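You operate a simulated robot arm through the tools that you are given. There is no shell and no other tool.

You are at the controls of a simulated robot arm. One attempt, no reset.

Task
Blow the dust off the finned block at 200 kPa.
Fine: set the regulator, stand the block on the plate by the blow nozzle, hands clear, press BLOW, put it back. Set down upright: finned block.

It is judged by the outcome, as a careful person would: the job done as asked, and still so three seconds after it is handed in. It fails if anything else is knocked over, pushed out of place, dropped, spilled or broken.

Robot
A 6-joint arm with a two-finger gripper, fixed in place. Base frame: the origin is on the floor under the middle of its stand, x ahead of it, y to its left, z up. Lengths are in m, angles in degrees, forces in N, time in s.
It reaches about 1.572 m from its shoulder. Its first joint turns from -166.0 to 166.0 degrees. Payload 2.45 kg.
Tool frame: the origin (TCP) lies between the finger pads and is the grasp point; the fingertips stand 0.02 m ahead of it; z points along the fingers, y is the line along which they close. The gripper opens to 0.14 m; its body begins 0.168 m behind the TCP.
Orientation is told as [roll, pitch, yaw] about the base's x, y, z axes, in that order, counted from this pose: with the fingers straight down and closing along the base's y, the tool's x points along the base's -x, its y along +y and its z along -z.

Tools
- The arm moves only by the tool step_arm. Its argument "plan" is a list of rows, each a list of 6 numbers: the shift along the tool's x, y, z in m, then the turn, a rotation vector about the tool's x, y, z in degrees. In form: [[x, y, z, ax, ay, az], ...]. A call has 1 to 20 rows; each row is the pose to reach, as a shift and turn from the pose commanded when the call began, along the tool's axes at that moment. "claw" is the gripper command, from -1 (shut) to 1 (fully open), values between in proportion, set as the call begins (left out, the last holds). A row lasts 0.2 s, in which the tool goes at most 0.05 m and 8.6 degrees; a call with a longer step from one row to the next is refused whole, and so is a gripper value outside its range. Where a pose cannot be reached the arm comes as near as it can. A force on the tool above 40 N (or 10 N above the force at the start of the call, whichever is more), or a blocked arm, ends the call early, and 0.2 s more pass. The fingers move at their own pace (about 0.045 m/s each) and stop on an object; they squeeze with about 28 N. The grip force told is the motor's: it shows also when the fingers shut on nothing. Time passes only in rows, and 0.2 s behind the last, so rows that repeat a pose let the fingers close. The reply holds the time, the measured pose of the TCP, the force on the tool along the base axes, the opening and the grip force, in the units named above and with some noise, with the torque about the TCP (base axes, N m) and any sound that the robot's microphone picked up.
- Cameras (640 x 400 px; columns grow to the right, rows downward): "scene" is fixed at [0.0531, -0.6532, 1.497]; the picture's right is [0.34, -0.94, 0.00], its down [-0.35, -0.13, -0.93] and it looks along [0.87, 0.31, -0.37] (base axes); focal length 329 px, centre (320, 200). "wrist" rides on the gripper at [0.078, 0.011, -0.209] in the tool frame; the picture's right is [-0.14, 0.99, 0.00], its down [-0.92, -0.13, -0.37] and it looks along [-0.37, -0.05, 0.93] (tool axes); focal length 280 px, centre (320, 200). There is no depth. A picture from a camera that has moved, and an enlarged one, comes with that camera's place and axes in the base frame and with its lens. The place of the scene camera against the robot may be out by one fixed shift of up to 0.012 m in any direction.
- grab_frame(camera): a new picture of that camera. No time passes.
- inspect(camera, box): a new picture of the part [left, top, right, bottom] of that camera's present view, enlarged. No time passes.
- job_done(): hands the job in; it is judged then, once.

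Nothing tells you positions but the pictures and the camera data. Unless the task says otherwise, let go and move clear before handing in.

The tools are called after ">>>" as name(argument=value, ...) on one line, values as JSON. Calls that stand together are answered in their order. step_arm: Moves the arm, as the interface text tells. Its arguments: {"type":"object","properties":{"plan":{"type":"array","items":{"type":"array","items":{"type":"number"}}},"claw":{"type":"number"}},"required":["plan"]} The other tools are called the same way: grab_frame (camera) takes a picture; inspect (camera, box) takes an enlarged picture of a part of a camera's view; job_done () hands the job in.

At the start:

```text
t: 0.0
ee_pos: [0.6894, 0.0633, 1.3011]
orientation: [0.0, 0.0, 0.1]
force: [0.6, -0.1, 0.8]
ft_torque: [0.03, -0.01, 0.01]
gripper_width: 0.14
grasp_force: 0.1
```

scene: 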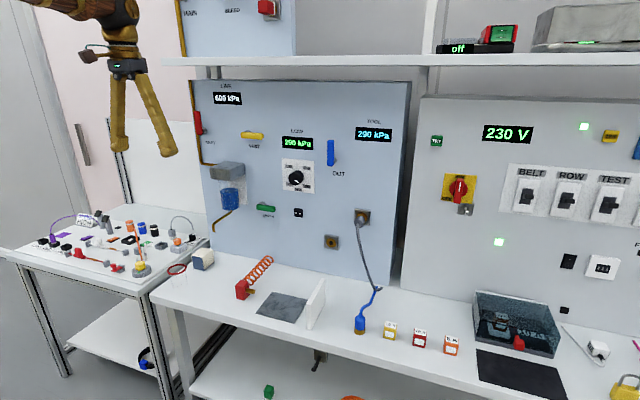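
wrist: 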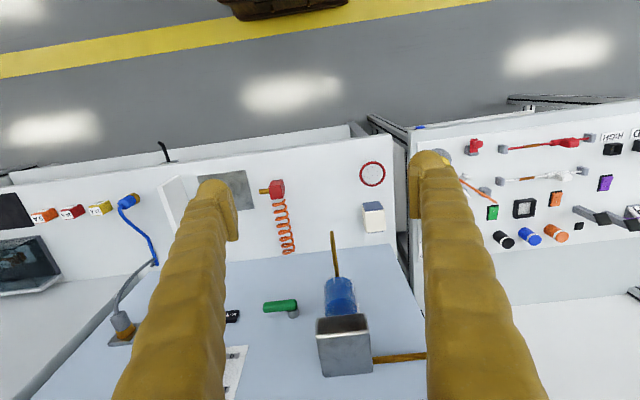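

I see a pneumatic panel with a regulator knob (reading 290 kPa), a plate on the bench by a red blow nozzle, and a small white/blue block at the left. I'll look closer at each before moving.

>>> inspect(camera="scene", box=[180, 70, 420, 220])

>>> inspect(camera="scene", box=[140, 220, 400, 380])

>>> inspect(camera="scene", box=[360, 280, 640, 400])

>>> inspect(camera="scene", box=[0, 190, 220, 320])

>>> inspect(camera="wrist", box=[200, 140, 440, 290])

```text
2.67 times, centred on (300, 145) of scene
camera zoom: at [0.0531, -0.6532, 1.497], right [0.34, -0.94, 0.0], down [-0.35, -0.13, -0.93], along [0.87, 0.31, -0.37], focal length 877 px, centre (373, 347)
```

zoom: 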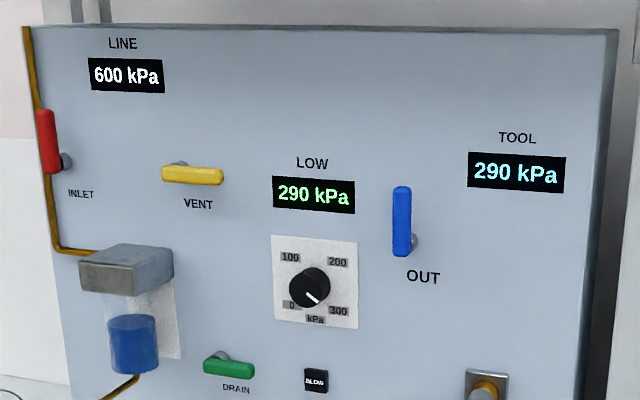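

```text
2.46 times, centred on (270, 300) of scene
camera zoom: at [0.0531, -0.6532, 1.497], right [0.34, -0.94, 0.0], down [-0.35, -0.13, -0.93], along [0.87, 0.31, -0.37], focal length 809 px, centre (443, -46)
```

zoom: 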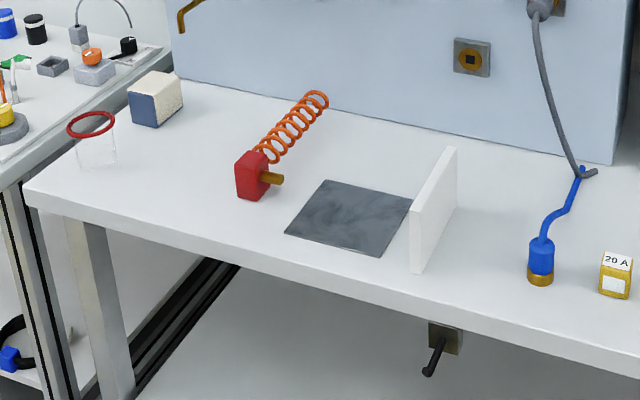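

```text
2.29 times, centred on (500, 340) of scene
camera zoom: at [0.0531, -0.6532, 1.497], right [0.34, -0.94, 0.0], down [-0.35, -0.13, -0.93], along [0.87, 0.31, -0.37], focal length 752 px, centre (-91, -120)
```

zoom: 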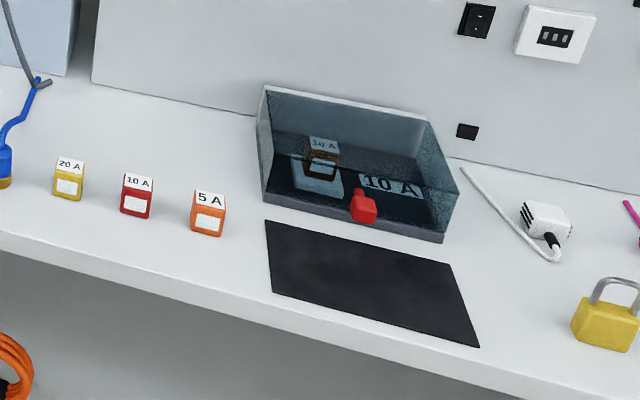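

```text
2.91 times, centred on (110, 255) of scene
camera zoom: at [0.0531, -0.6532, 1.497], right [0.34, -0.94, 0.0], down [-0.35, -0.13, -0.93], along [0.87, 0.31, -0.37], focal length 957 px, centre (931, 40)
```

zoom: 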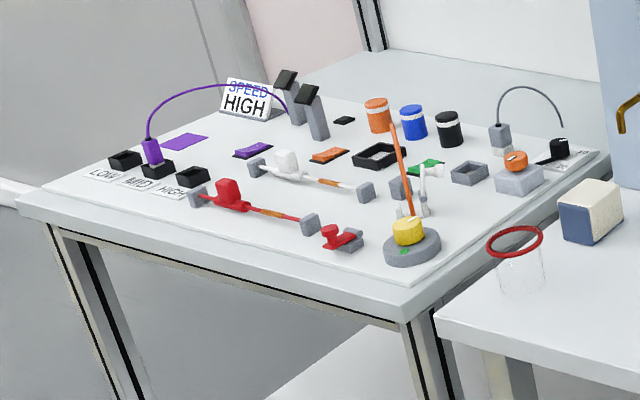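

```text
2.67 times, centred on (320, 215) of wrist
camera zoom: at [0.6106, 0.076, 1.51], right [0.14, 0.99, 0.0], down [0.92, -0.13, 0.37], along [0.37, -0.05, -0.93], focal length 748 px, centre (320, 160)
```

zoom: 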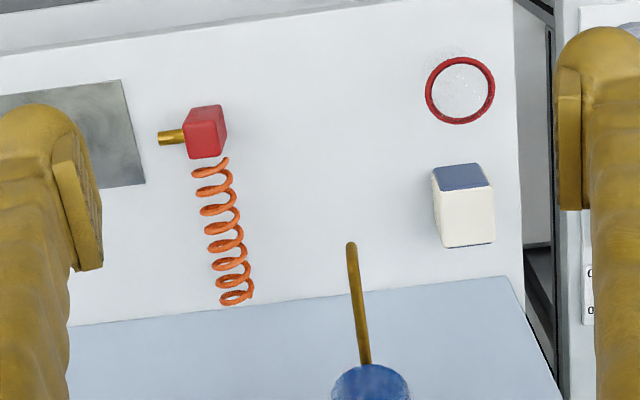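

I need more detail on the suspected block, the panel controls, and what is on the other shelves, to be sure which object is the finned block.

>>> inspect(camera="scene", box=[160, 230, 240, 280])

>>> inspect(camera="scene", box=[260, 130, 340, 230])

>>> inspect(camera="scene", box=[220, 240, 340, 340])

>>> inspect(camera="wrist", box=[340, 150, 420, 250])

>>> inspect(camera="wrist", box=[150, 160, 310, 270])

>>> inspect(camera="scene", box=[160, 0, 480, 90])

>>> inspect(camera="scene", box=[200, 330, 440, 400])

```text
8.00 times, centred on (200, 255) of scene
camera zoom: at [0.0531, -0.6532, 1.497], right [0.34, -0.94, 0.0], down [-0.35, -0.13, -0.93], along [0.87, 0.31, -0.37], focal length 2631 px, centre (1280, -240)
```

zoom: 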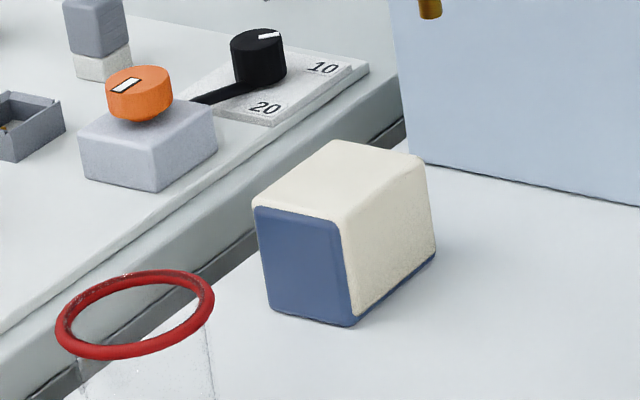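

```text
4.00 times, centred on (300, 180) of scene
camera zoom: at [0.0531, -0.6532, 1.497], right [0.34, -0.94, 0.0], down [-0.35, -0.13, -0.93], along [0.87, 0.31, -0.37], focal length 1315 px, centre (400, 280)
```

zoom: 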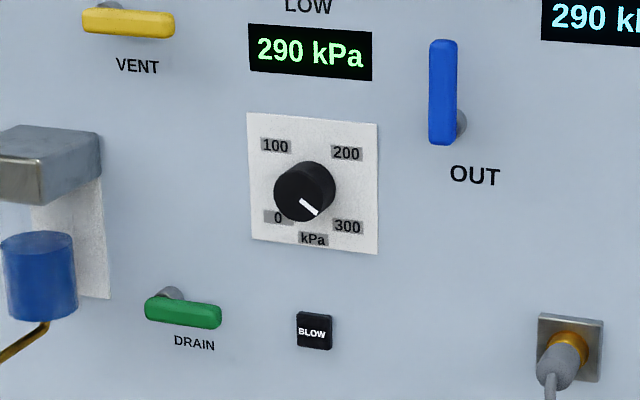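

```text
4.00 times, centred on (280, 290) of scene
camera zoom: at [0.0531, -0.6532, 1.497], right [0.34, -0.94, 0.0], down [-0.35, -0.13, -0.93], along [0.87, 0.31, -0.37], focal length 1315 px, centre (480, -160)
```

zoom: 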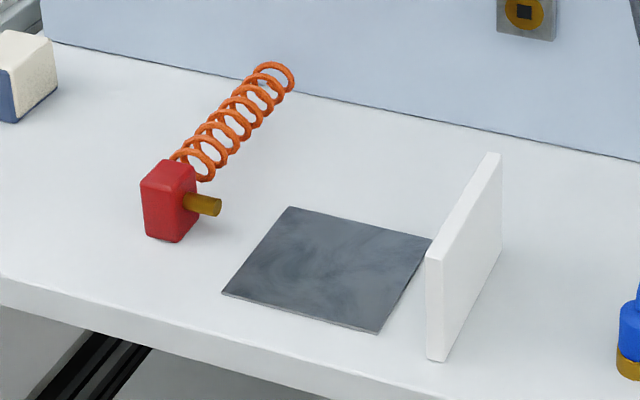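

```text
4.00 times, centred on (380, 200) of wrist
camera zoom: at [0.6106, 0.076, 1.51], right [0.14, 0.99, 0.0], down [0.92, -0.13, 0.37], along [0.37, -0.05, -0.93], focal length 1122 px, centre (80, 200)
```

zoom: 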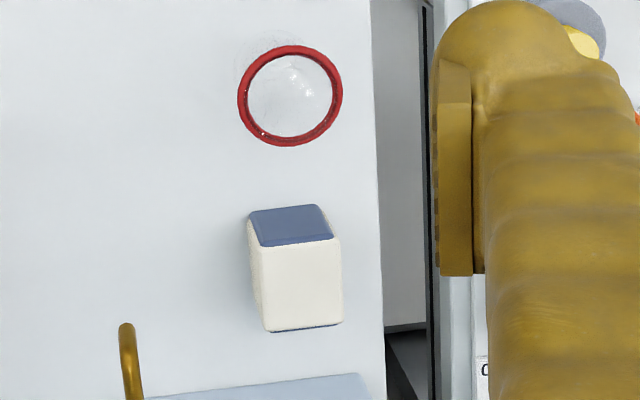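

```text
3.64 times, centred on (230, 215) of wrist
camera zoom: at [0.6106, 0.076, 1.51], right [0.14, 0.99, 0.0], down [0.92, -0.13, 0.37], along [0.37, -0.05, -0.93], focal length 1020 px, centre (647, 146)
```

zoom: 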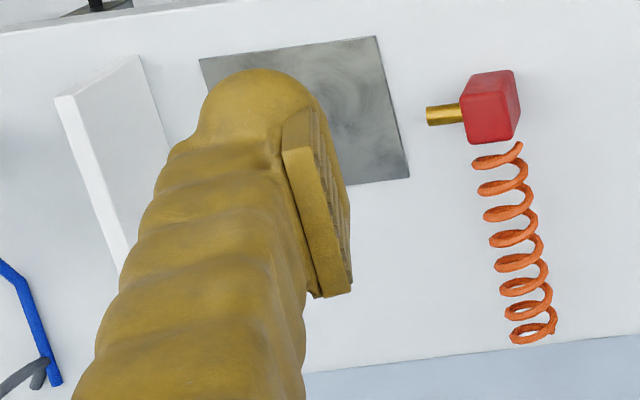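

```text
2.00 times, centred on (320, 45) of scene
camera zoom: at [0.0531, -0.6532, 1.497], right [0.34, -0.94, 0.0], down [-0.35, -0.13, -0.93], along [0.87, 0.31, -0.37], focal length 658 px, centre (320, 510)
```

zoom: 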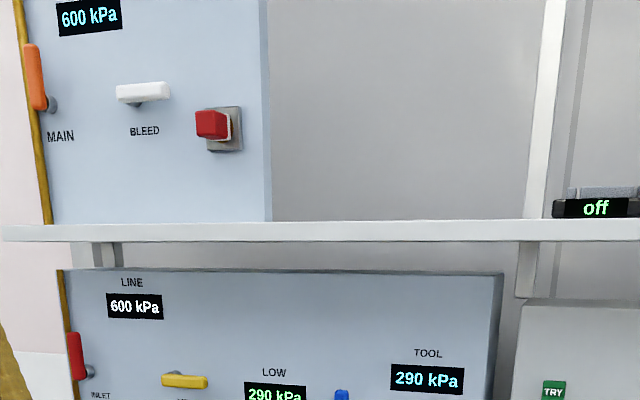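

```text
2.67 times, centred on (320, 365) of scene
camera zoom: at [0.0531, -0.6532, 1.497], right [0.34, -0.94, 0.0], down [-0.35, -0.13, -0.93], along [0.87, 0.31, -0.37], focal length 877 px, centre (320, -240)
```

zoom: 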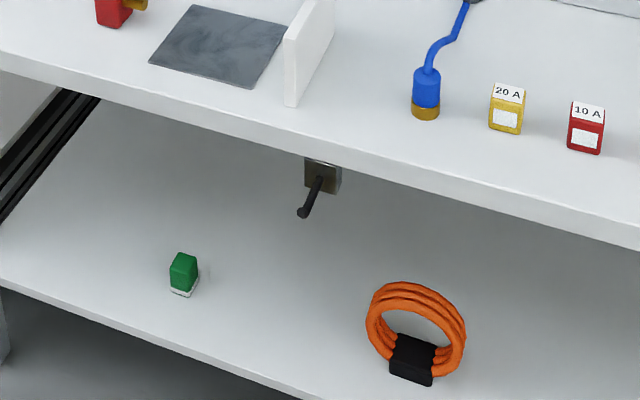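

The blue block caked in beige dust at about (0.977, 0.182) on the bench (bench top z≈0.745) is the finned block; the plate centre is about (0.854, -0.233) and the knob about (1.07, -0.20, 1.13). First I'll turn the tool to face the panel at a standoff in front of the knob and look.

>>> step_arm(plan=[[-0.012, -0.022, 0.014, 0, -7.5, 0], [-0.025, -0.044, 0.028, 0, -15, 0], [-0.037, -0.066, 0.043, 0, -22.5, 0], [-0.05, -0.088, 0.057, 0, -30, 0], [-0.062, -0.11, 0.071, 0, -37.5, 0], [-0.075, -0.132, 0.085, 0, -45, 0], [-0.087, -0.154, 0.1, 0, -52.5, 0], [-0.1, -0.176, 0.114, 0, -60, 0], [-0.112, -0.198, 0.128, 0, -67.5, 0], [-0.124, -0.22, 0.142, 0, -75, 0], [-0.137, -0.242, 0.156, 0, -82.5, 0], [-0.15, -0.262, 0.17, 0, -90, 0], [-0.15, -0.262, 0.17, 0, -90, 0]])

```text
t: 2.8
ee_pos: [0.8398, -0.1991, 1.1303]
orientation: [-177.6, -89.8, 177.5]
force: [-0.3, 0.2, -0.5]
ft_torque: [0.06, 0.02, -0.01]
gripper_width: 0.1402
grasp_force: 0.1
out of reach, approached as far as the arm can: row 8
```

>>> grab_frame(camera="wrist")

>>> grab_frame(camera="scene")

```text
taken
camera wrist: at [0.6301, -0.1867, 1.0523], right [0.0, 0.99, 0.14], down [-0.37, -0.13, 0.92], along [0.93, -0.05, 0.37], focal length 280 px, centre (320, 200)
```

wrist: 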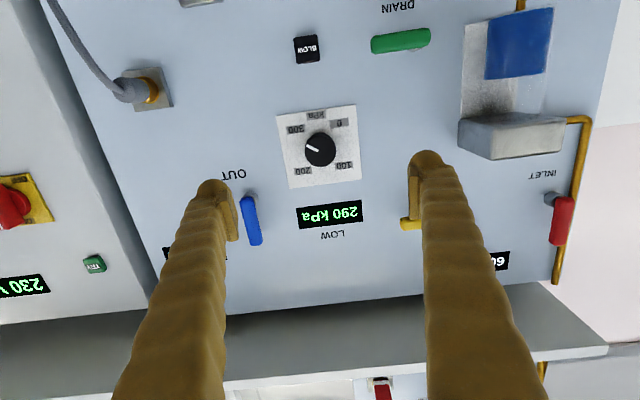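

```text
taken
```

scene: 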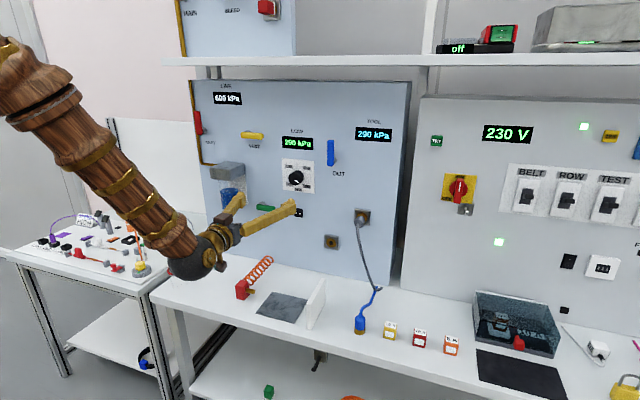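

The tool now faces the panel and the knob is in view (picture upside down). I'll enlarge the knob and the button to measure them.

>>> inspect(camera="wrist", box=[260, 90, 380, 240])

>>> inspect(camera="wrist", box=[270, 0, 450, 90])

>>> inspect(camera="scene", box=[120, 160, 360, 310])

```text
2.67 times, centred on (320, 165) of wrist
camera zoom: at [0.6301, -0.1867, 1.0523], right [0.0, 0.99, 0.14], down [-0.37, -0.13, 0.92], along [0.93, -0.05, 0.37], focal length 748 px, centre (320, 293)
```

zoom: 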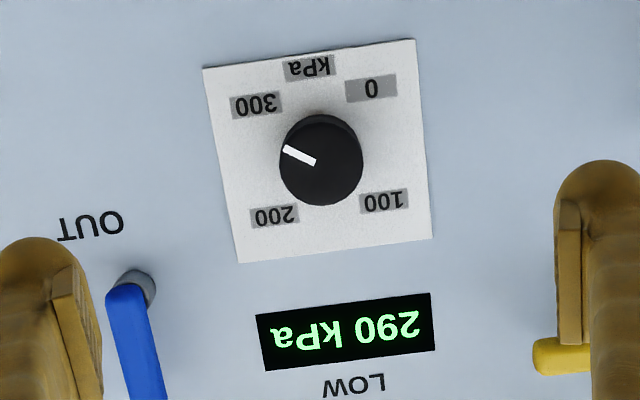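

```text
3.56 times, centred on (360, 45) of wrist
camera zoom: at [0.6301, -0.1867, 1.0523], right [0.0, 0.99, 0.14], down [-0.37, -0.13, 0.92], along [0.93, -0.05, 0.37], focal length 997 px, centre (178, 751)
```

zoom: 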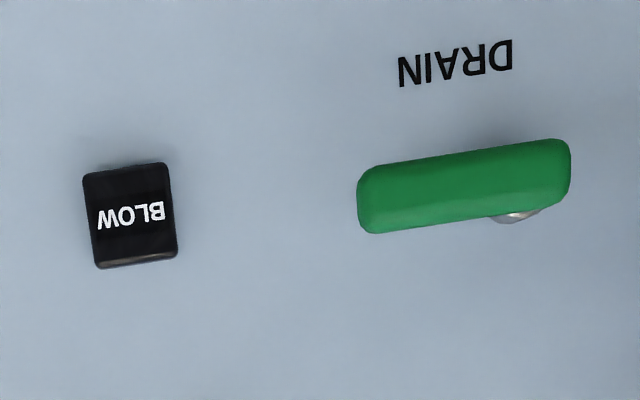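

```text
2.67 times, centred on (240, 235) of scene
camera zoom: at [0.0531, -0.6532, 1.497], right [0.34, -0.94, 0.0], down [-0.35, -0.13, -0.93], along [0.87, 0.31, -0.37], focal length 877 px, centre (533, 107)
```

zoom: 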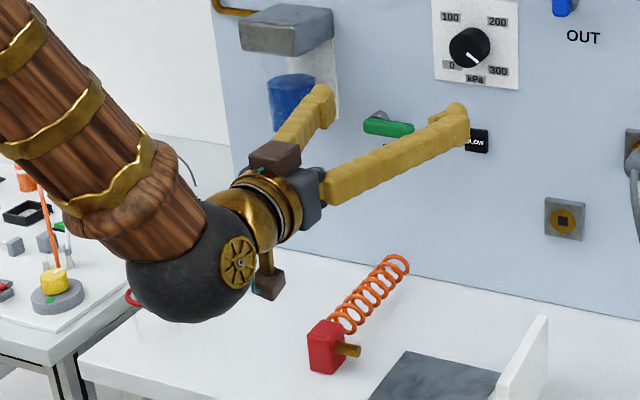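

Wrist view puts the knob nearer z≈1.143, y≈-0.20. I'll move up 14 mm and forward 12 cm to get a second view for depth.

>>> step_arm(plan=[[-0.005, 0, 0.04, 0, 0, 0], [-0.01, 0, 0.08, 0, 0, 0], [-0.014, 0, 0.12, 0, 0, 0], [-0.014, 0, 0.12, 0, 0, 0]], claw=0.2)

>>> grab_frame(camera="wrist")

>>> inspect(camera="wrist", box=[240, 40, 400, 240])

>>> inspect(camera="scene", box=[200, 130, 360, 250])

```text
t: 3.8
ee_pos: [0.959, -0.1965, 1.1445]
orientation: [148.5, -89.9, -148.5]
force: [-0.4, 0.1, 0.6]
ft_torque: [0.01, 0.01, 0.01]
gripper_width: 0.0841
grasp_force: 0.0
```

```text
taken
camera wrist: at [0.7493, -0.1857, 1.0674], right [0.0, 0.99, 0.14], down [-0.37, -0.13, 0.92], along [0.93, -0.05, 0.37], focal length 280 px, centre (320, 200)
```

wrist: 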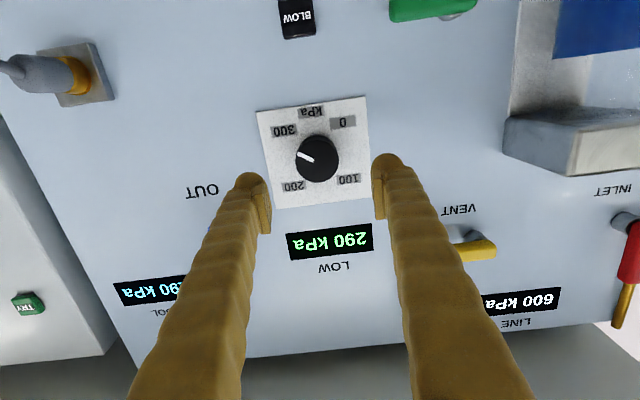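

```text
2.00 times, centred on (320, 140) of wrist
camera zoom: at [0.7493, -0.1857, 1.0674], right [0.0, 0.99, 0.14], down [-0.37, -0.13, 0.92], along [0.93, -0.05, 0.37], focal length 561 px, centre (320, 320)
```

zoom: 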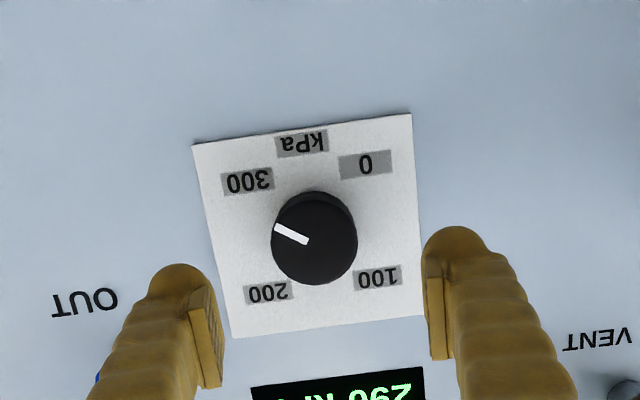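

```text
3.33 times, centred on (280, 190) of scene
camera zoom: at [0.0531, -0.6532, 1.497], right [0.34, -0.94, 0.0], down [-0.35, -0.13, -0.93], along [0.87, 0.31, -0.37], focal length 1096 px, centre (453, 233)
```

zoom: 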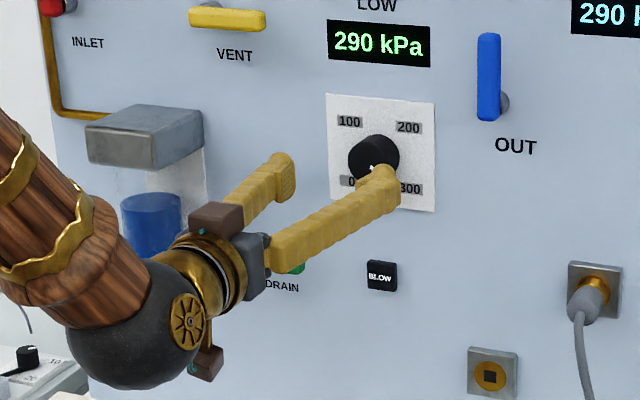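

Two wrist views agree: knob centre ≈ (1.057, -0.1996, 1.1435), radius ≈ 23 mm. I'll move in around it with the fingers open and check before closing.

>>> step_arm(plan=[[0.0, -0.001, 0.035, 0, 0, 0], [0.0005, -0.002, 0.065, 0, 0, 0], [0.001, -0.002, 0.085, 0, 0, 0], [0.001, -0.002, 0.095, 0, 0, 0], [0.001, -0.002, 0.095, 0, 0, 0]], claw=0.2)

>>> grab_frame(camera="wrist")

>>> inspect(camera="scene", box=[240, 120, 360, 240])

```text
t: 5.0
ee_pos: [1.0538, -0.1983, 1.145]
orientation: [140.5, -90.0, -140.3]
force: [0.1, -0.5, 0.1]
ft_torque: [0.02, 0.02, 0.0]
gripper_width: 0.0839
grasp_force: 0.1
```

```text
taken
camera wrist: at [0.8455, -0.187, 1.0665], right [0.0, 0.99, 0.14], down [-0.37, -0.13, 0.92], along [0.93, -0.05, 0.37], focal length 280 px, centre (320, 200)
```

wrist: 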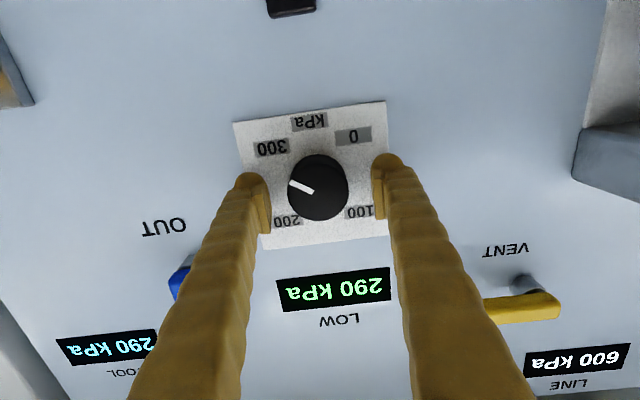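

```text
3.33 times, centred on (300, 180) of scene
camera zoom: at [0.0531, -0.6532, 1.497], right [0.34, -0.94, 0.0], down [-0.35, -0.13, -0.93], along [0.87, 0.31, -0.37], focal length 1096 px, centre (387, 267)
```

zoom: 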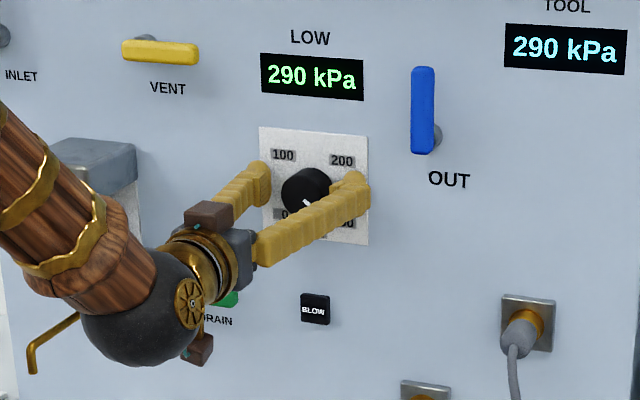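

Fingers straddle the knob with overlap and no contact. I'll trim 2 mm down and close on the knob.

>>> step_arm(plan=[[0.002, 0, 0.002, 0, 0, 0], [0.002, 0, 0.002, 0, 0, 0], [0.002, 0, 0.002, 0, 0, 0], [0.002, 0, 0.002, 0, 0, 0], [0.002, 0, 0.002, 0, 0, 0]], claw=-1)

>>> grab_frame(camera="wrist")

```text
t: 6.2
ee_pos: [1.057, -0.2, 1.142]
orientation: [134.0, -89.9, -134.1]
force: [7.1, -9.7, 0.3]
ft_torque: [0.02, 0.0, -0.11]
gripper_width: 0.0459
grasp_force: 45.0
```

```text
taken
camera wrist: at [0.8476, -0.1878, 1.0642], right [0.0, 0.99, 0.14], down [-0.37, -0.13, 0.92], along [0.93, -0.05, 0.37], focal length 280 px, centre (320, 200)
```

wrist: 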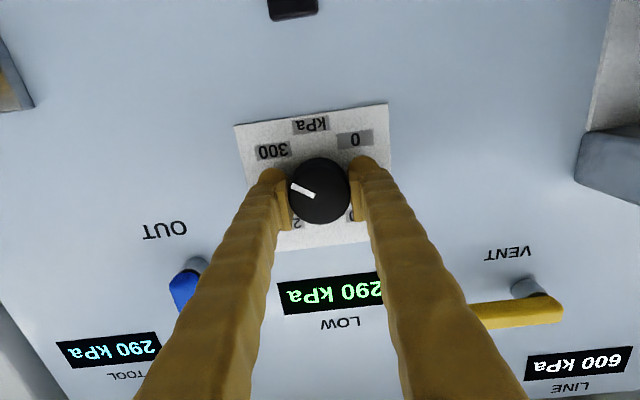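

Knob is gripped (46 mm). I'll do a small test turn counter-clockwise and read the display.

>>> step_arm(plan=[[0, -0.001, 0, 0, 0, -4], [0, -0.001, 0, 0, 0, -8], [0, -0.001, 0, 0, 0, -12], [0, -0.001, 0, 0, 0, -16], [0, -0.001, 0, 0, 0, -20], [0, -0.001, 0, 0, 0, -20]])

>>> inspect(camera="scene", box=[240, 110, 400, 210])

>>> grab_frame(camera="wrist")

```text
t: 6.8
ee_pos: [1.0571, -0.2003, 1.1438]
orientation: [-84.9, -84.2, 86.0]
force: [-5.8, 4.8, 0.6]
ft_torque: [0.09, -0.03, -0.32]
gripper_width: 0.0459
grasp_force: 45.6
out of reach, approached as far as the arm can: row 2
stopped in row 2: the force on the tool passed its limit at 59 N (the readings are from after the stop); the commanded pose is now the measured one
```

```text
4.00 times, centred on (320, 160) of scene
camera zoom: at [0.0531, -0.6532, 1.497], right [0.34, -0.94, 0.0], down [-0.35, -0.13, -0.93], along [0.87, 0.31, -0.37], focal length 1315 px, centre (320, 360)
```

zoom: 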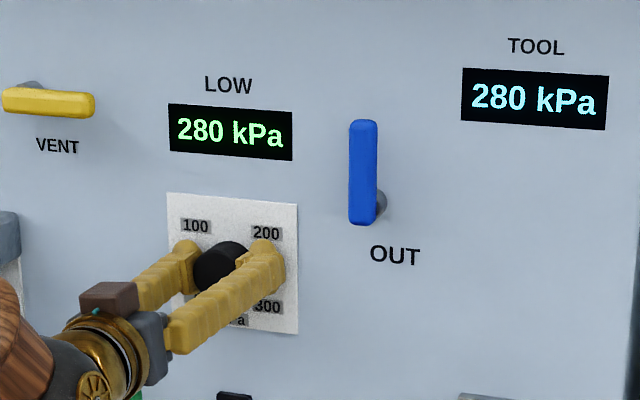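

```text
taken
camera wrist: at [0.8471, -0.1994, 1.0657], right [-0.02, 1.0, 0.04], down [-0.36, -0.04, 0.93], along [0.93, 0.0, 0.36], focal length 280 px, centre (320, 200)
```

wrist: 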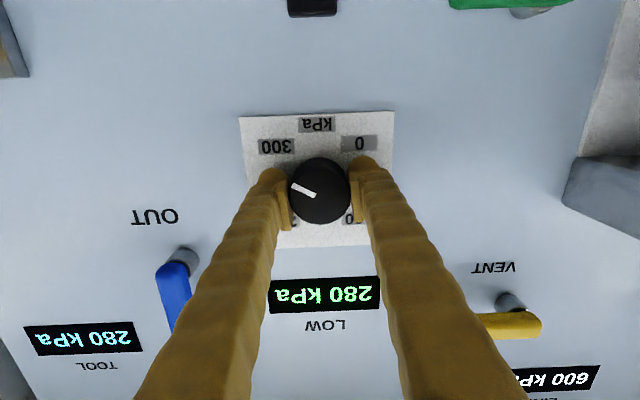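

The turn direction is right (now 280 kPa), but the wrist hit a joint/IK limit and strained. I'll open, back off from the knob, and find which tool roll range is free.

>>> step_arm(plan=[[0, 0, 0, 0, 0, 0], [0, 0, 0, 0, 0, 0], [0, 0, -0.02, 0.5, -0.2, 0], [0, 0, -0.06, 1.0, -0.5, 2], [0, 0, -0.1, 1.0, -0.5, 6], [0, 0, -0.1, 1.0, -0.5, 6]], claw=0.2)

>>> inspect(camera="scene", box=[240, 110, 400, 210])

```text
t: 8.2
ee_pos: [0.9563, -0.2031, 1.1427]
orientation: [98.7, -89.7, -98.8]
force: [0.3, -0.2, -0.6]
ft_torque: [-0.03, -0.01, 0.0]
gripper_width: 0.084
grasp_force: 0.0
```

```text
4.00 times, centred on (320, 160) of scene
camera zoom: at [0.0531, -0.6532, 1.497], right [0.34, -0.94, 0.0], down [-0.35, -0.13, -0.93], along [0.87, 0.31, -0.37], focal length 1315 px, centre (320, 360)
```

zoom: 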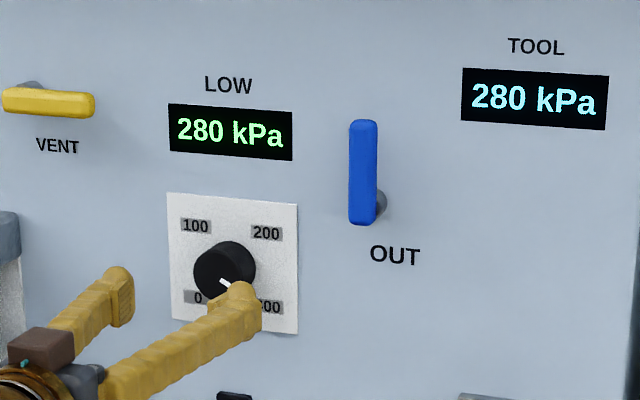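

Knob stays at 280 after release. Now I test rolling the tool clockwise (+80°) in free space.

>>> step_arm(plan=[[0, 0, 0, 0, 0, 8], [0, 0, 0, 0, 0, 16], [0, 0, 0, 0, 0, 24], [0, 0, 0, 0, 0, 32], [0, 0, 0, 0, 0, 40], [0, 0, 0, 0, 0, 48], [0, 0, 0, 0, 0, 56], [0, 0, 0, 0, 0, 64], [0, 0, 0, 0, 0, 72], [0, 0, 0, 0, 0, 80], [0, 0, 0, 0, 0, 80]])

>>> grab_frame(camera="wrist")

>>> grab_frame(camera="scene")

```text
t: 10.6
ee_pos: [0.9575, -0.2023, 1.1443]
orientation: [90.0, -9.7, -90.0]
force: [0.1, -0.1, -0.1]
ft_torque: [-0.01, 0.01, -0.01]
gripper_width: 0.0838
grasp_force: 0.0
```

```text
taken
camera wrist: at [0.7479, -0.122, 1.1411], right [0.0, 0.03, 1.0], down [-0.37, -0.93, 0.03], along [0.93, -0.37, 0.01], focal length 280 px, centre (320, 200)
```

wrist: 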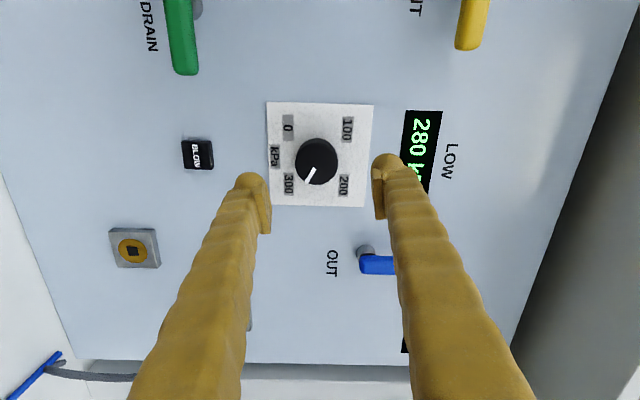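

```text
taken
```

scene: 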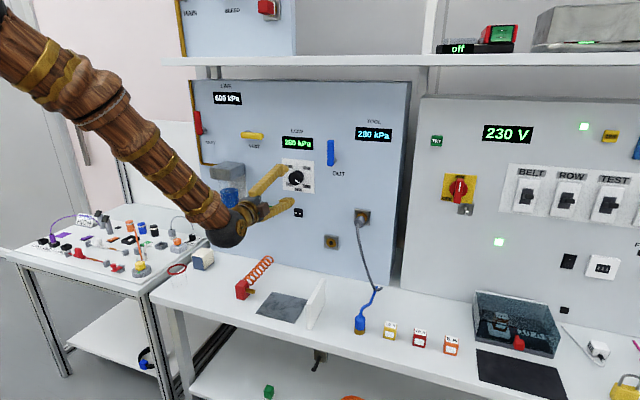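

Clockwise roll is fully reachable, so I'll grip the knob from a rolled pose (+92°) and turn back from there. The side view refines the knob centre to about y=-0.1998, z=1.1408; moving in.

>>> step_arm(plan=[[0.0015, -0.0017, 0, 0, 0, 6], [0.003, -0.0034, 0, 0, 0, 12], [0.003, -0.0034, 0.04, 0, 0, 12], [0.003, -0.0034, 0.07, 0, 0, 12], [0.003, -0.0034, 0.09, 0, 0, 12], [0.003, -0.0034, 0.098, 0, 0, 12], [0.003, -0.0034, 0.098, 0, 0, 12]], claw=0.2)

>>> grab_frame(camera="wrist")

```text
t: 12.2
ee_pos: [1.0549, -0.1987, 1.1401]
orientation: [90.0, 2.3, -89.9]
force: [-0.4, 0.1, -0.4]
ft_torque: [0.0, 0.01, -0.01]
gripper_width: 0.0841
grasp_force: 0.2
```

```text
taken
camera wrist: at [0.8456, -0.1204, 1.1535], right [0.0, -0.18, 0.98], down [-0.37, -0.92, -0.16], along [0.93, -0.36, -0.06], focal length 280 px, centre (320, 200)
```

wrist: 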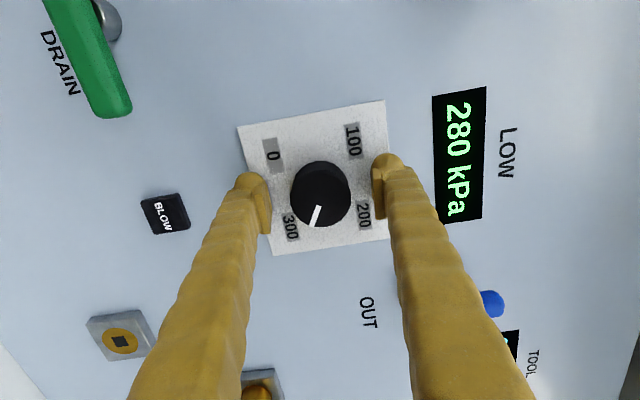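

Well centred with clearance. Closing on the knob.

>>> step_arm(plan=[[0, 0, 0, 0, 0, 0], [0, 0, 0, 0, 0, 0], [0, 0, 0, 0, 0, 0], [0, 0, 0, 0, 0, 0], [0, 0, 0, 0, 0, 0]], claw=-1)

>>> inspect(camera="scene", box=[240, 110, 400, 210])

```text
t: 13.4
ee_pos: [1.0535, -0.1983, 1.1404]
orientation: [90.1, 2.3, -89.9]
force: [2.6, -0.2, 3.0]
ft_torque: [-0.01, -0.04, -0.01]
gripper_width: 0.0462
grasp_force: 45.3
```

```text
4.00 times, centred on (320, 160) of scene
camera zoom: at [0.0531, -0.6532, 1.497], right [0.34, -0.94, 0.0], down [-0.35, -0.13, -0.93], along [0.87, 0.31, -0.37], focal length 1315 px, centre (320, 360)
```

zoom: 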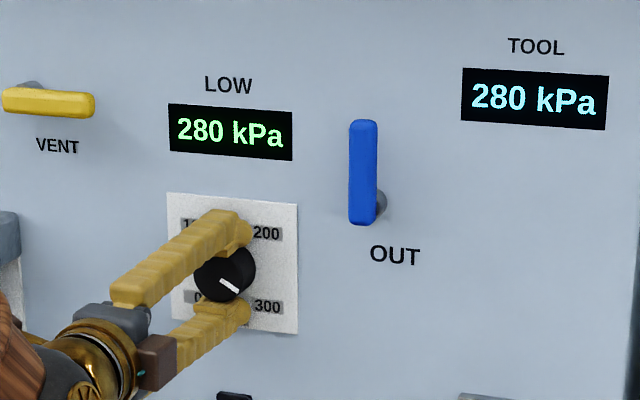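

Small off-axis force now. I'll turn counter-clockwise 36° first and check the reading.

>>> step_arm(plan=[[0, 0, 0, 0, 0, -5], [0, 0, 0, 0, 0, -10], [0, 0, 0, 0, 0, -15], [0, 0, 0, 0, 0, -20], [0, 0, 0, 0, 0, -25], [0, 0, 0, 0, 0, -30], [0, 0, 0, 0, 0, -36], [0, 0, 0, 0, 0, -36]])

>>> inspect(camera="scene", box=[240, 110, 400, 210])

```text
t: 15.2
ee_pos: [1.0542, -0.1995, 1.1387]
orientation: [90.0, -33.7, -90.0]
force: [-24.7, 5.4, -1.9]
ft_torque: [-0.02, 0.03, 0.03]
gripper_width: 0.0461
grasp_force: 44.8
```

```text
4.00 times, centred on (320, 160) of scene
camera zoom: at [0.0531, -0.6532, 1.497], right [0.34, -0.94, 0.0], down [-0.35, -0.13, -0.93], along [0.87, 0.31, -0.37], focal length 1315 px, centre (320, 360)
```

zoom: 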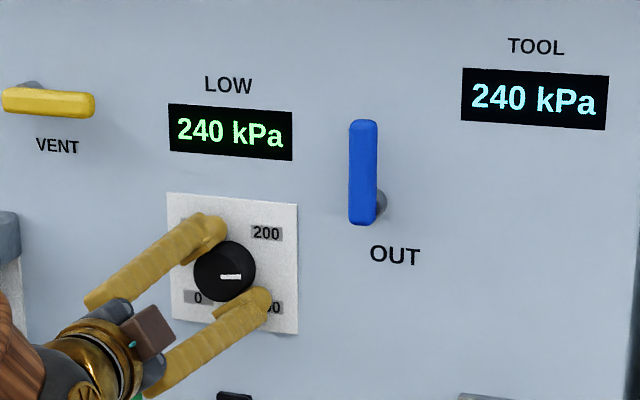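

240 kPa after 36°, matching 0.9°/kPa. I'll continue toward 200, easing 1 mm back to relieve the axial force.

>>> step_arm(plan=[[0, 0, -0.0005, 0, 0, -5], [0, 0, -0.001, 0, 0, -10], [0, 0, -0.001, 0, 0, -15], [0, 0, -0.001, 0, 0, -20], [0, 0, -0.001, 0, 0, -25], [0, 0, -0.001, 0, 0, -30], [0, 0, -0.001, 0, 0, -34], [0, 0, -0.001, 0, 0, -34]])

>>> inspect(camera="scene", box=[240, 110, 400, 210])

>>> grab_frame(camera="wrist")

```text
t: 16.6
ee_pos: [1.0546, -0.1983, 1.1403]
orientation: [90.2, -63.3, -90.2]
force: [12.7, -4.3, -2.0]
ft_torque: [-0.02, -0.04, 0.02]
gripper_width: 0.0463
grasp_force: 45.6
stopped in row 7: the force on the tool passed its limit at 41 N (the readings are from after the stop); the commanded pose is now the measured one
```

```text
4.00 times, centred on (320, 160) of scene
camera zoom: at [0.0531, -0.6532, 1.497], right [0.34, -0.94, 0.0], down [-0.35, -0.13, -0.93], along [0.87, 0.31, -0.37], focal length 1315 px, centre (320, 360)
```

zoom: 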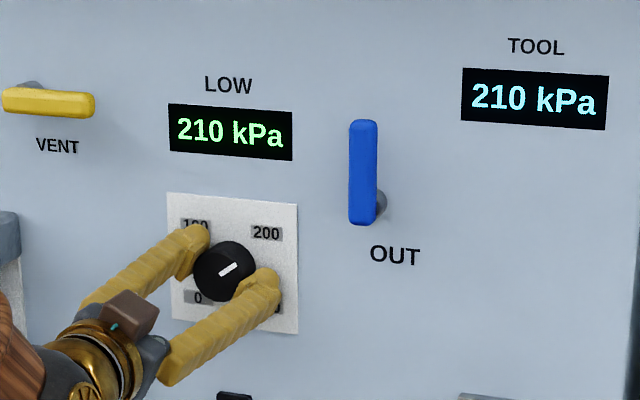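

```text
taken
camera wrist: at [0.8456, -0.1537, 1.0743], right [0.0, 0.82, 0.57], down [-0.37, -0.53, 0.76], along [0.93, -0.21, 0.3], focal length 280 px, centre (320, 200)
```

wrist: 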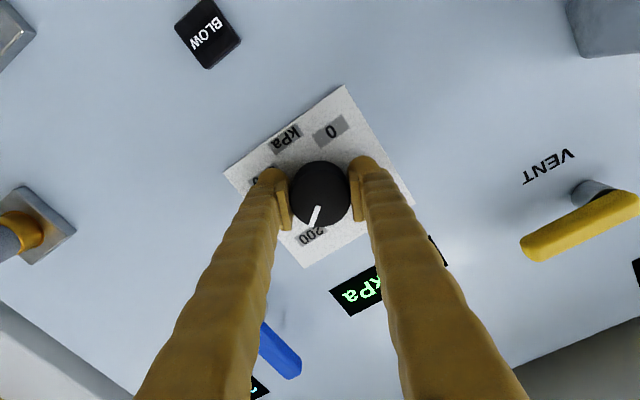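

Now 210 kPa. I'll continue with slower small steps.

>>> step_arm(plan=[[0, 0, 0, 0, 0, -1.5], [0, 0, 0, 0, 0, -3], [0, 0, 0, 0, 0, -4.5], [0, 0, 0, 0, 0, -6], [0, 0, 0, 0, 0, -6]])

>>> inspect(camera="scene", box=[240, 110, 400, 210])

```text
t: 17.8
ee_pos: [1.0554, -0.2001, 1.1397]
orientation: [90.0, -69.3, -90.1]
force: [21.5, -9.0, -4.7]
ft_torque: [0.01, 0.04, -0.03]
gripper_width: 0.0462
grasp_force: 45.3
```

```text
4.00 times, centred on (320, 160) of scene
camera zoom: at [0.0531, -0.6532, 1.497], right [0.34, -0.94, 0.0], down [-0.35, -0.13, -0.93], along [0.87, 0.31, -0.37], focal length 1315 px, centre (320, 360)
```

zoom: 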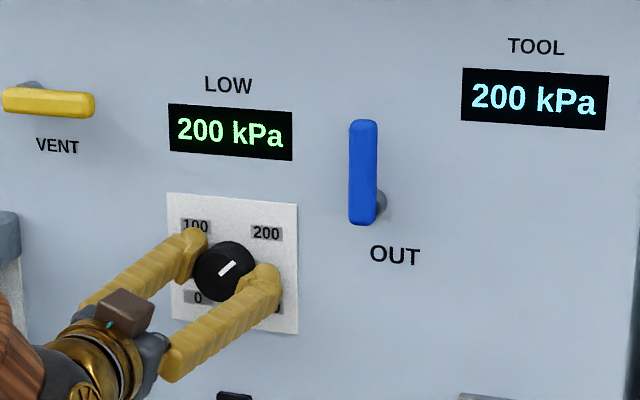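

Reads 200 kPa. A further 2° should centre it within the 200 step; then I release and verify.

>>> step_arm(plan=[[0, 0, 0, 0, 0, -1], [0, 0, 0, 0, 0, -2], [0, 0, 0, 0, 0, -2]])

>>> inspect(camera="scene", box=[240, 110, 400, 210])

```text
t: 18.6
ee_pos: [1.0546, -0.1986, 1.1387]
orientation: [90.0, -71.3, -90.1]
force: [6.0, -9.1, -5.8]
ft_torque: [0.0, 0.05, -0.07]
gripper_width: 0.0466
grasp_force: 45.1
```

```text
4.00 times, centred on (320, 160) of scene
camera zoom: at [0.0531, -0.6532, 1.497], right [0.34, -0.94, 0.0], down [-0.35, -0.13, -0.93], along [0.87, 0.31, -0.37], focal length 1315 px, centre (320, 360)
```

zoom: 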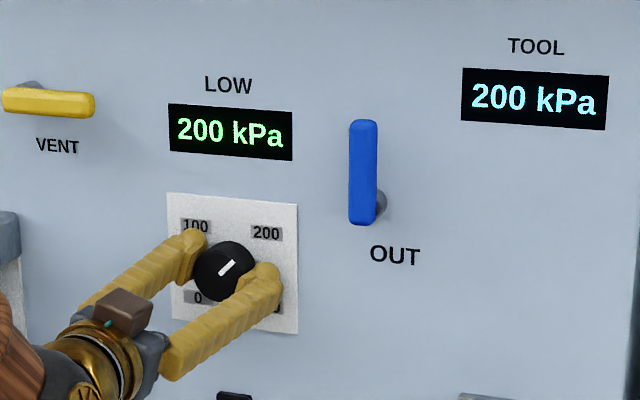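

Still 200 kPa on both displays. Releasing the knob and backing away.

>>> step_arm(plan=[[0, 0, 0, 0, 0, 0], [0, 0, 0, 0, 0, 0], [0, 0, 0, 0, 0, 0], [0, 0, -0.03, 0, 0, 0], [0, 0, -0.07, 0, 0, 0], [0, 0, -0.11, 0, 0, 0], [0, 0, -0.15, 0, 0, 0], [0, 0, -0.15, 0, 0, 0]], claw=0.2)

>>> grab_frame(camera="wrist")

>>> inspect(camera="scene", box=[240, 110, 400, 210])

```text
t: 20.4
ee_pos: [0.9064, -0.2006, 1.1408]
orientation: [90.3, -71.3, -90.2]
force: [-0.3, 0.3, -0.2]
ft_torque: [0.0, 0.01, -0.01]
gripper_width: 0.084
grasp_force: 0.1
```

```text
taken
camera wrist: at [0.6953, -0.1637, 1.0692], right [0.0, 0.89, 0.45], down [-0.37, -0.42, 0.83], along [0.93, -0.16, 0.33], focal length 280 px, centre (320, 200)
```

wrist: 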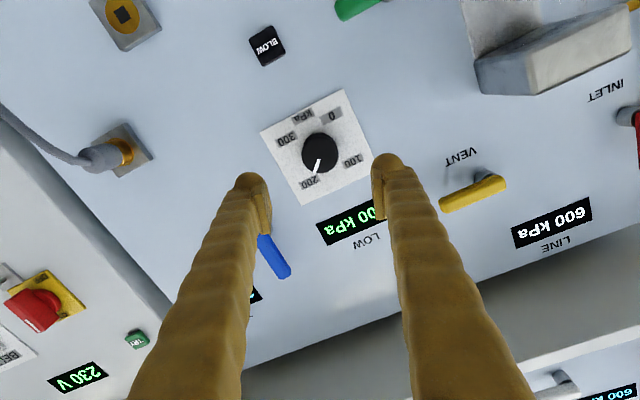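

```text
4.00 times, centred on (320, 160) of scene
camera zoom: at [0.0531, -0.6532, 1.497], right [0.34, -0.94, 0.0], down [-0.35, -0.13, -0.93], along [0.87, 0.31, -0.37], focal length 1315 px, centre (320, 360)
```

zoom: 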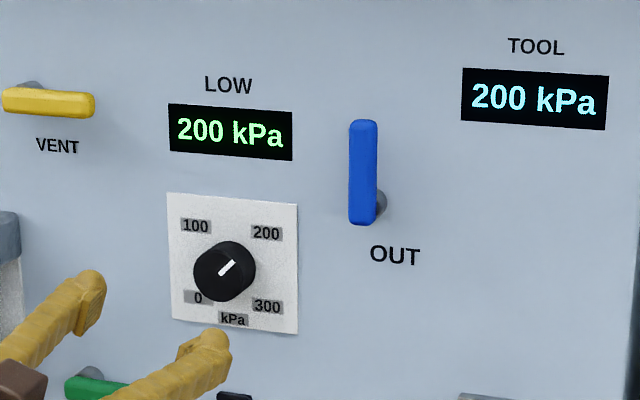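

Regulator is set: 200 kPa on LOW and TOOL, pointer on the 200 mark. Next I roll back level and swing the tool down toward the block.

>>> step_arm(plan=[[0, 0, -0.03, 0, 0, -4.7], [0, 0, -0.06, 0, 0, -9.4], [0, 0, -0.09, 0, 0, -14], [0, 0, -0.11, 0, 0, -18.7], [0, 0, -0.11, 0, 0, -18.7]])

```text
t: 21.6
ee_pos: [0.7933, -0.1989, 1.1393]
orientation: [-168.4, -89.9, 168.5]
force: [-0.6, 0.1, -0.2]
ft_torque: [0.03, 0.04, 0.01]
gripper_width: 0.084
grasp_force: 0.1
```

>>> step_arm(plan=[[0.007, 0.023, 0, 0, 7, 0], [0.014, 0.046, 0, 0, 14, 0], [0.021, 0.069, 0, 0, 21, 0], [0.028, 0.092, 0, 0, 28, 0], [0.035, 0.115, 0, 0, 35, 0], [0.042, 0.138, 0, 0, 42, 0], [0.049, 0.161, 0, 0, 49, 0], [0.056, 0.184, 0, 0, 56, 0], [0.063, 0.207, 0, 0, 63, 0], [0.07, 0.23, 0, 0, 70, 0], [0.077, 0.253, 0, 0, 77, 0], [0.084, 0.276, 0, 0, 84, 0], [0.09, 0.3, 0, 0, 90, 0], [0.09, 0.3, 0, 0, 90, 0]], claw=0.4)

>>> grab_frame(camera="wrist")

>>> grab_frame(camera="scene")

```text
t: 24.6
ee_pos: [0.7929, 0.1022, 1.0493]
orientation: [-0.1, 0.0, -0.1]
force: [0.6, -0.2, 0.7]
ft_torque: [0.01, -0.03, 0.0]
gripper_width: 0.0984
grasp_force: 0.1
out of reach, approached as far as the arm can: row 6, 7
```

```text
taken
camera wrist: at [0.7158, 0.1137, 1.2586], right [0.14, 0.99, 0.0], down [0.92, -0.13, 0.37], along [0.37, -0.05, -0.93], focal length 280 px, centre (320, 200)
```

wrist: 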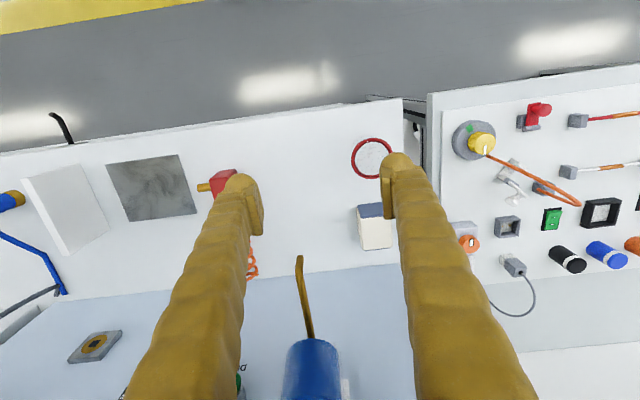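

```text
taken
```

scene: 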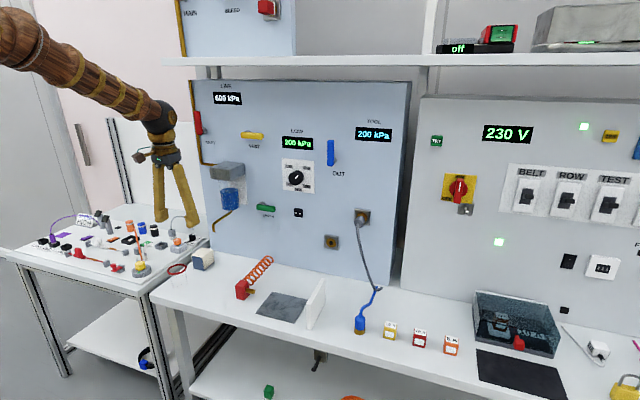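

Tool is pointing down again. I'll measure the block and surrounding pipe from here.

>>> inspect(camera="wrist", box=[330, 180, 430, 270])

>>> inspect(camera="wrist", box=[90, 130, 270, 230])

>>> inspect(camera="scene", box=[100, 90, 260, 290])

```text
4.44 times, centred on (380, 225) of wrist
camera zoom: at [0.7158, 0.1137, 1.2586], right [0.14, 0.99, 0.0], down [0.92, -0.13, 0.37], along [0.37, -0.05, -0.93], focal length 1246 px, centre (53, 89)
```

zoom: 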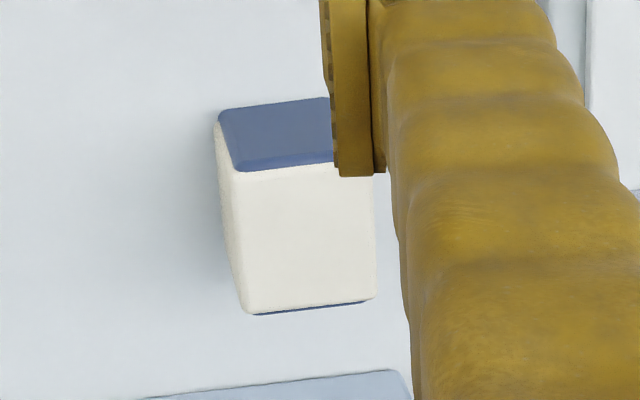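

```text
3.56 times, centred on (180, 180) of wrist
camera zoom: at [0.7158, 0.1137, 1.2586], right [0.14, 0.99, 0.0], down [0.92, -0.13, 0.37], along [0.37, -0.05, -0.93], focal length 997 px, centre (818, 271)
```

zoom: 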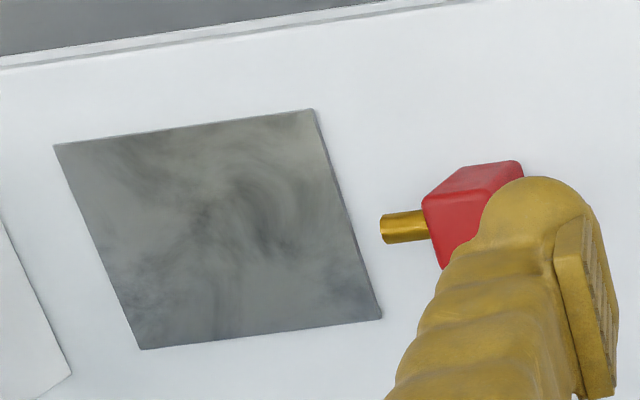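

```text
2.00 times, centred on (180, 190) of scene
camera zoom: at [0.0531, -0.6532, 1.497], right [0.34, -0.94, 0.0], down [-0.35, -0.13, -0.93], along [0.87, 0.31, -0.37], focal length 658 px, centre (600, 220)
```

zoom: 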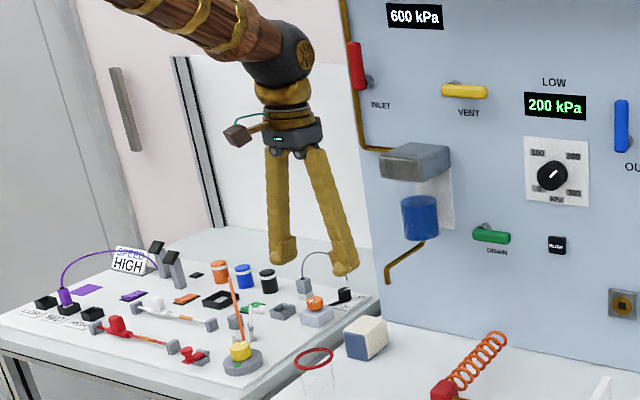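

Block measures about x 0.943–1.010, y 0.156–0.210, top z 0.806, square to the base axes. I'll approach with a 15° forward tilt so the wrist stays clear of the filter head on the panel, stopping above and short of the block to check.

>>> step_arm(plan=[[0, 0.03, 0, 0, -5, 0], [0, 0.06, 0, 0, -10, 0], [-0.02, 0.081, 0.02, 0, -15, 0], [-0.06, 0.081, 0.04, 0, -15, 0], [-0.1, 0.081, 0.06, 0, -15, 0], [-0.137, 0.081, 0.07, 0, -15, 0], [-0.137, 0.081, 0.07, 0, -15, 0]], claw=0.4)

>>> grab_frame(camera="wrist")

>>> inspect(camera="scene", box=[100, 90, 260, 290])

```text
t: 26.2
ee_pos: [0.9302, 0.1804, 0.9788]
orientation: [0.1, -15.0, 0.1]
force: [-0.8, -0.1, 0.5]
ft_torque: [-0.01, 0.0, 0.02]
gripper_width: 0.0982
grasp_force: 0.0
```

```text
taken
camera wrist: at [0.8013, 0.1933, 1.1613], right [0.13, 0.99, 0.04], down [0.79, -0.13, 0.6], along [0.59, -0.05, -0.8], focal length 280 px, centre (320, 200)
```

wrist: 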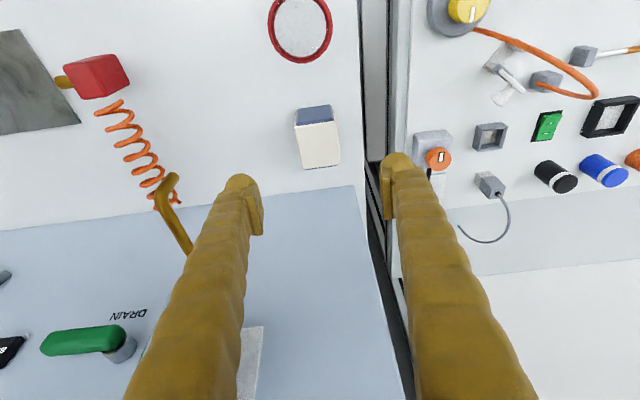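

```text
2.00 times, centred on (180, 190) of scene
camera zoom: at [0.0531, -0.6532, 1.497], right [0.34, -0.94, 0.0], down [-0.35, -0.13, -0.93], along [0.87, 0.31, -0.37], focal length 658 px, centre (600, 220)
```

zoom: 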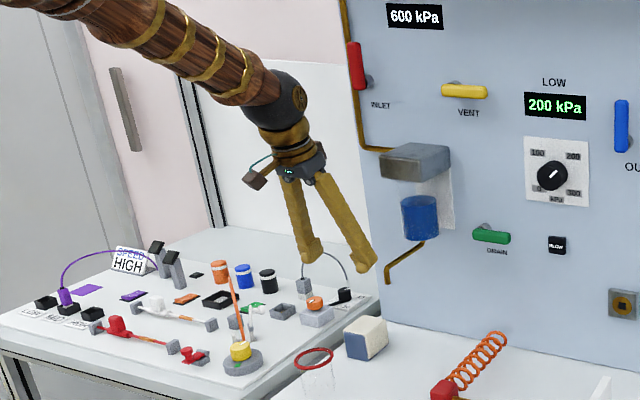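

>>> inspect(camera="wrist", box=[270, 90, 370, 180])

```text
4.44 times, centred on (320, 135) of wrist
camera zoom: at [0.8013, 0.1933, 1.1613], right [0.13, 0.99, 0.04], down [0.79, -0.13, 0.6], along [0.59, -0.05, -0.8], focal length 1246 px, centre (320, 489)
```

zoom: 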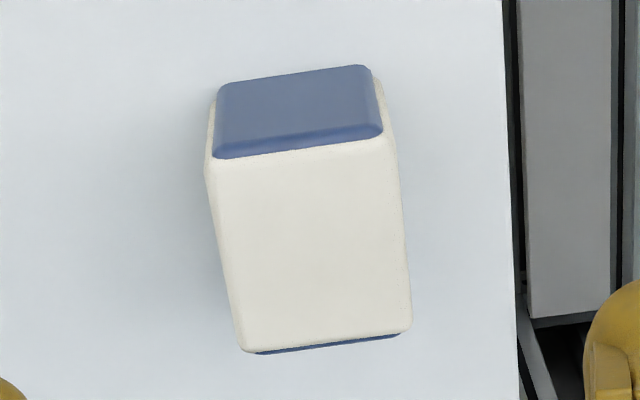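

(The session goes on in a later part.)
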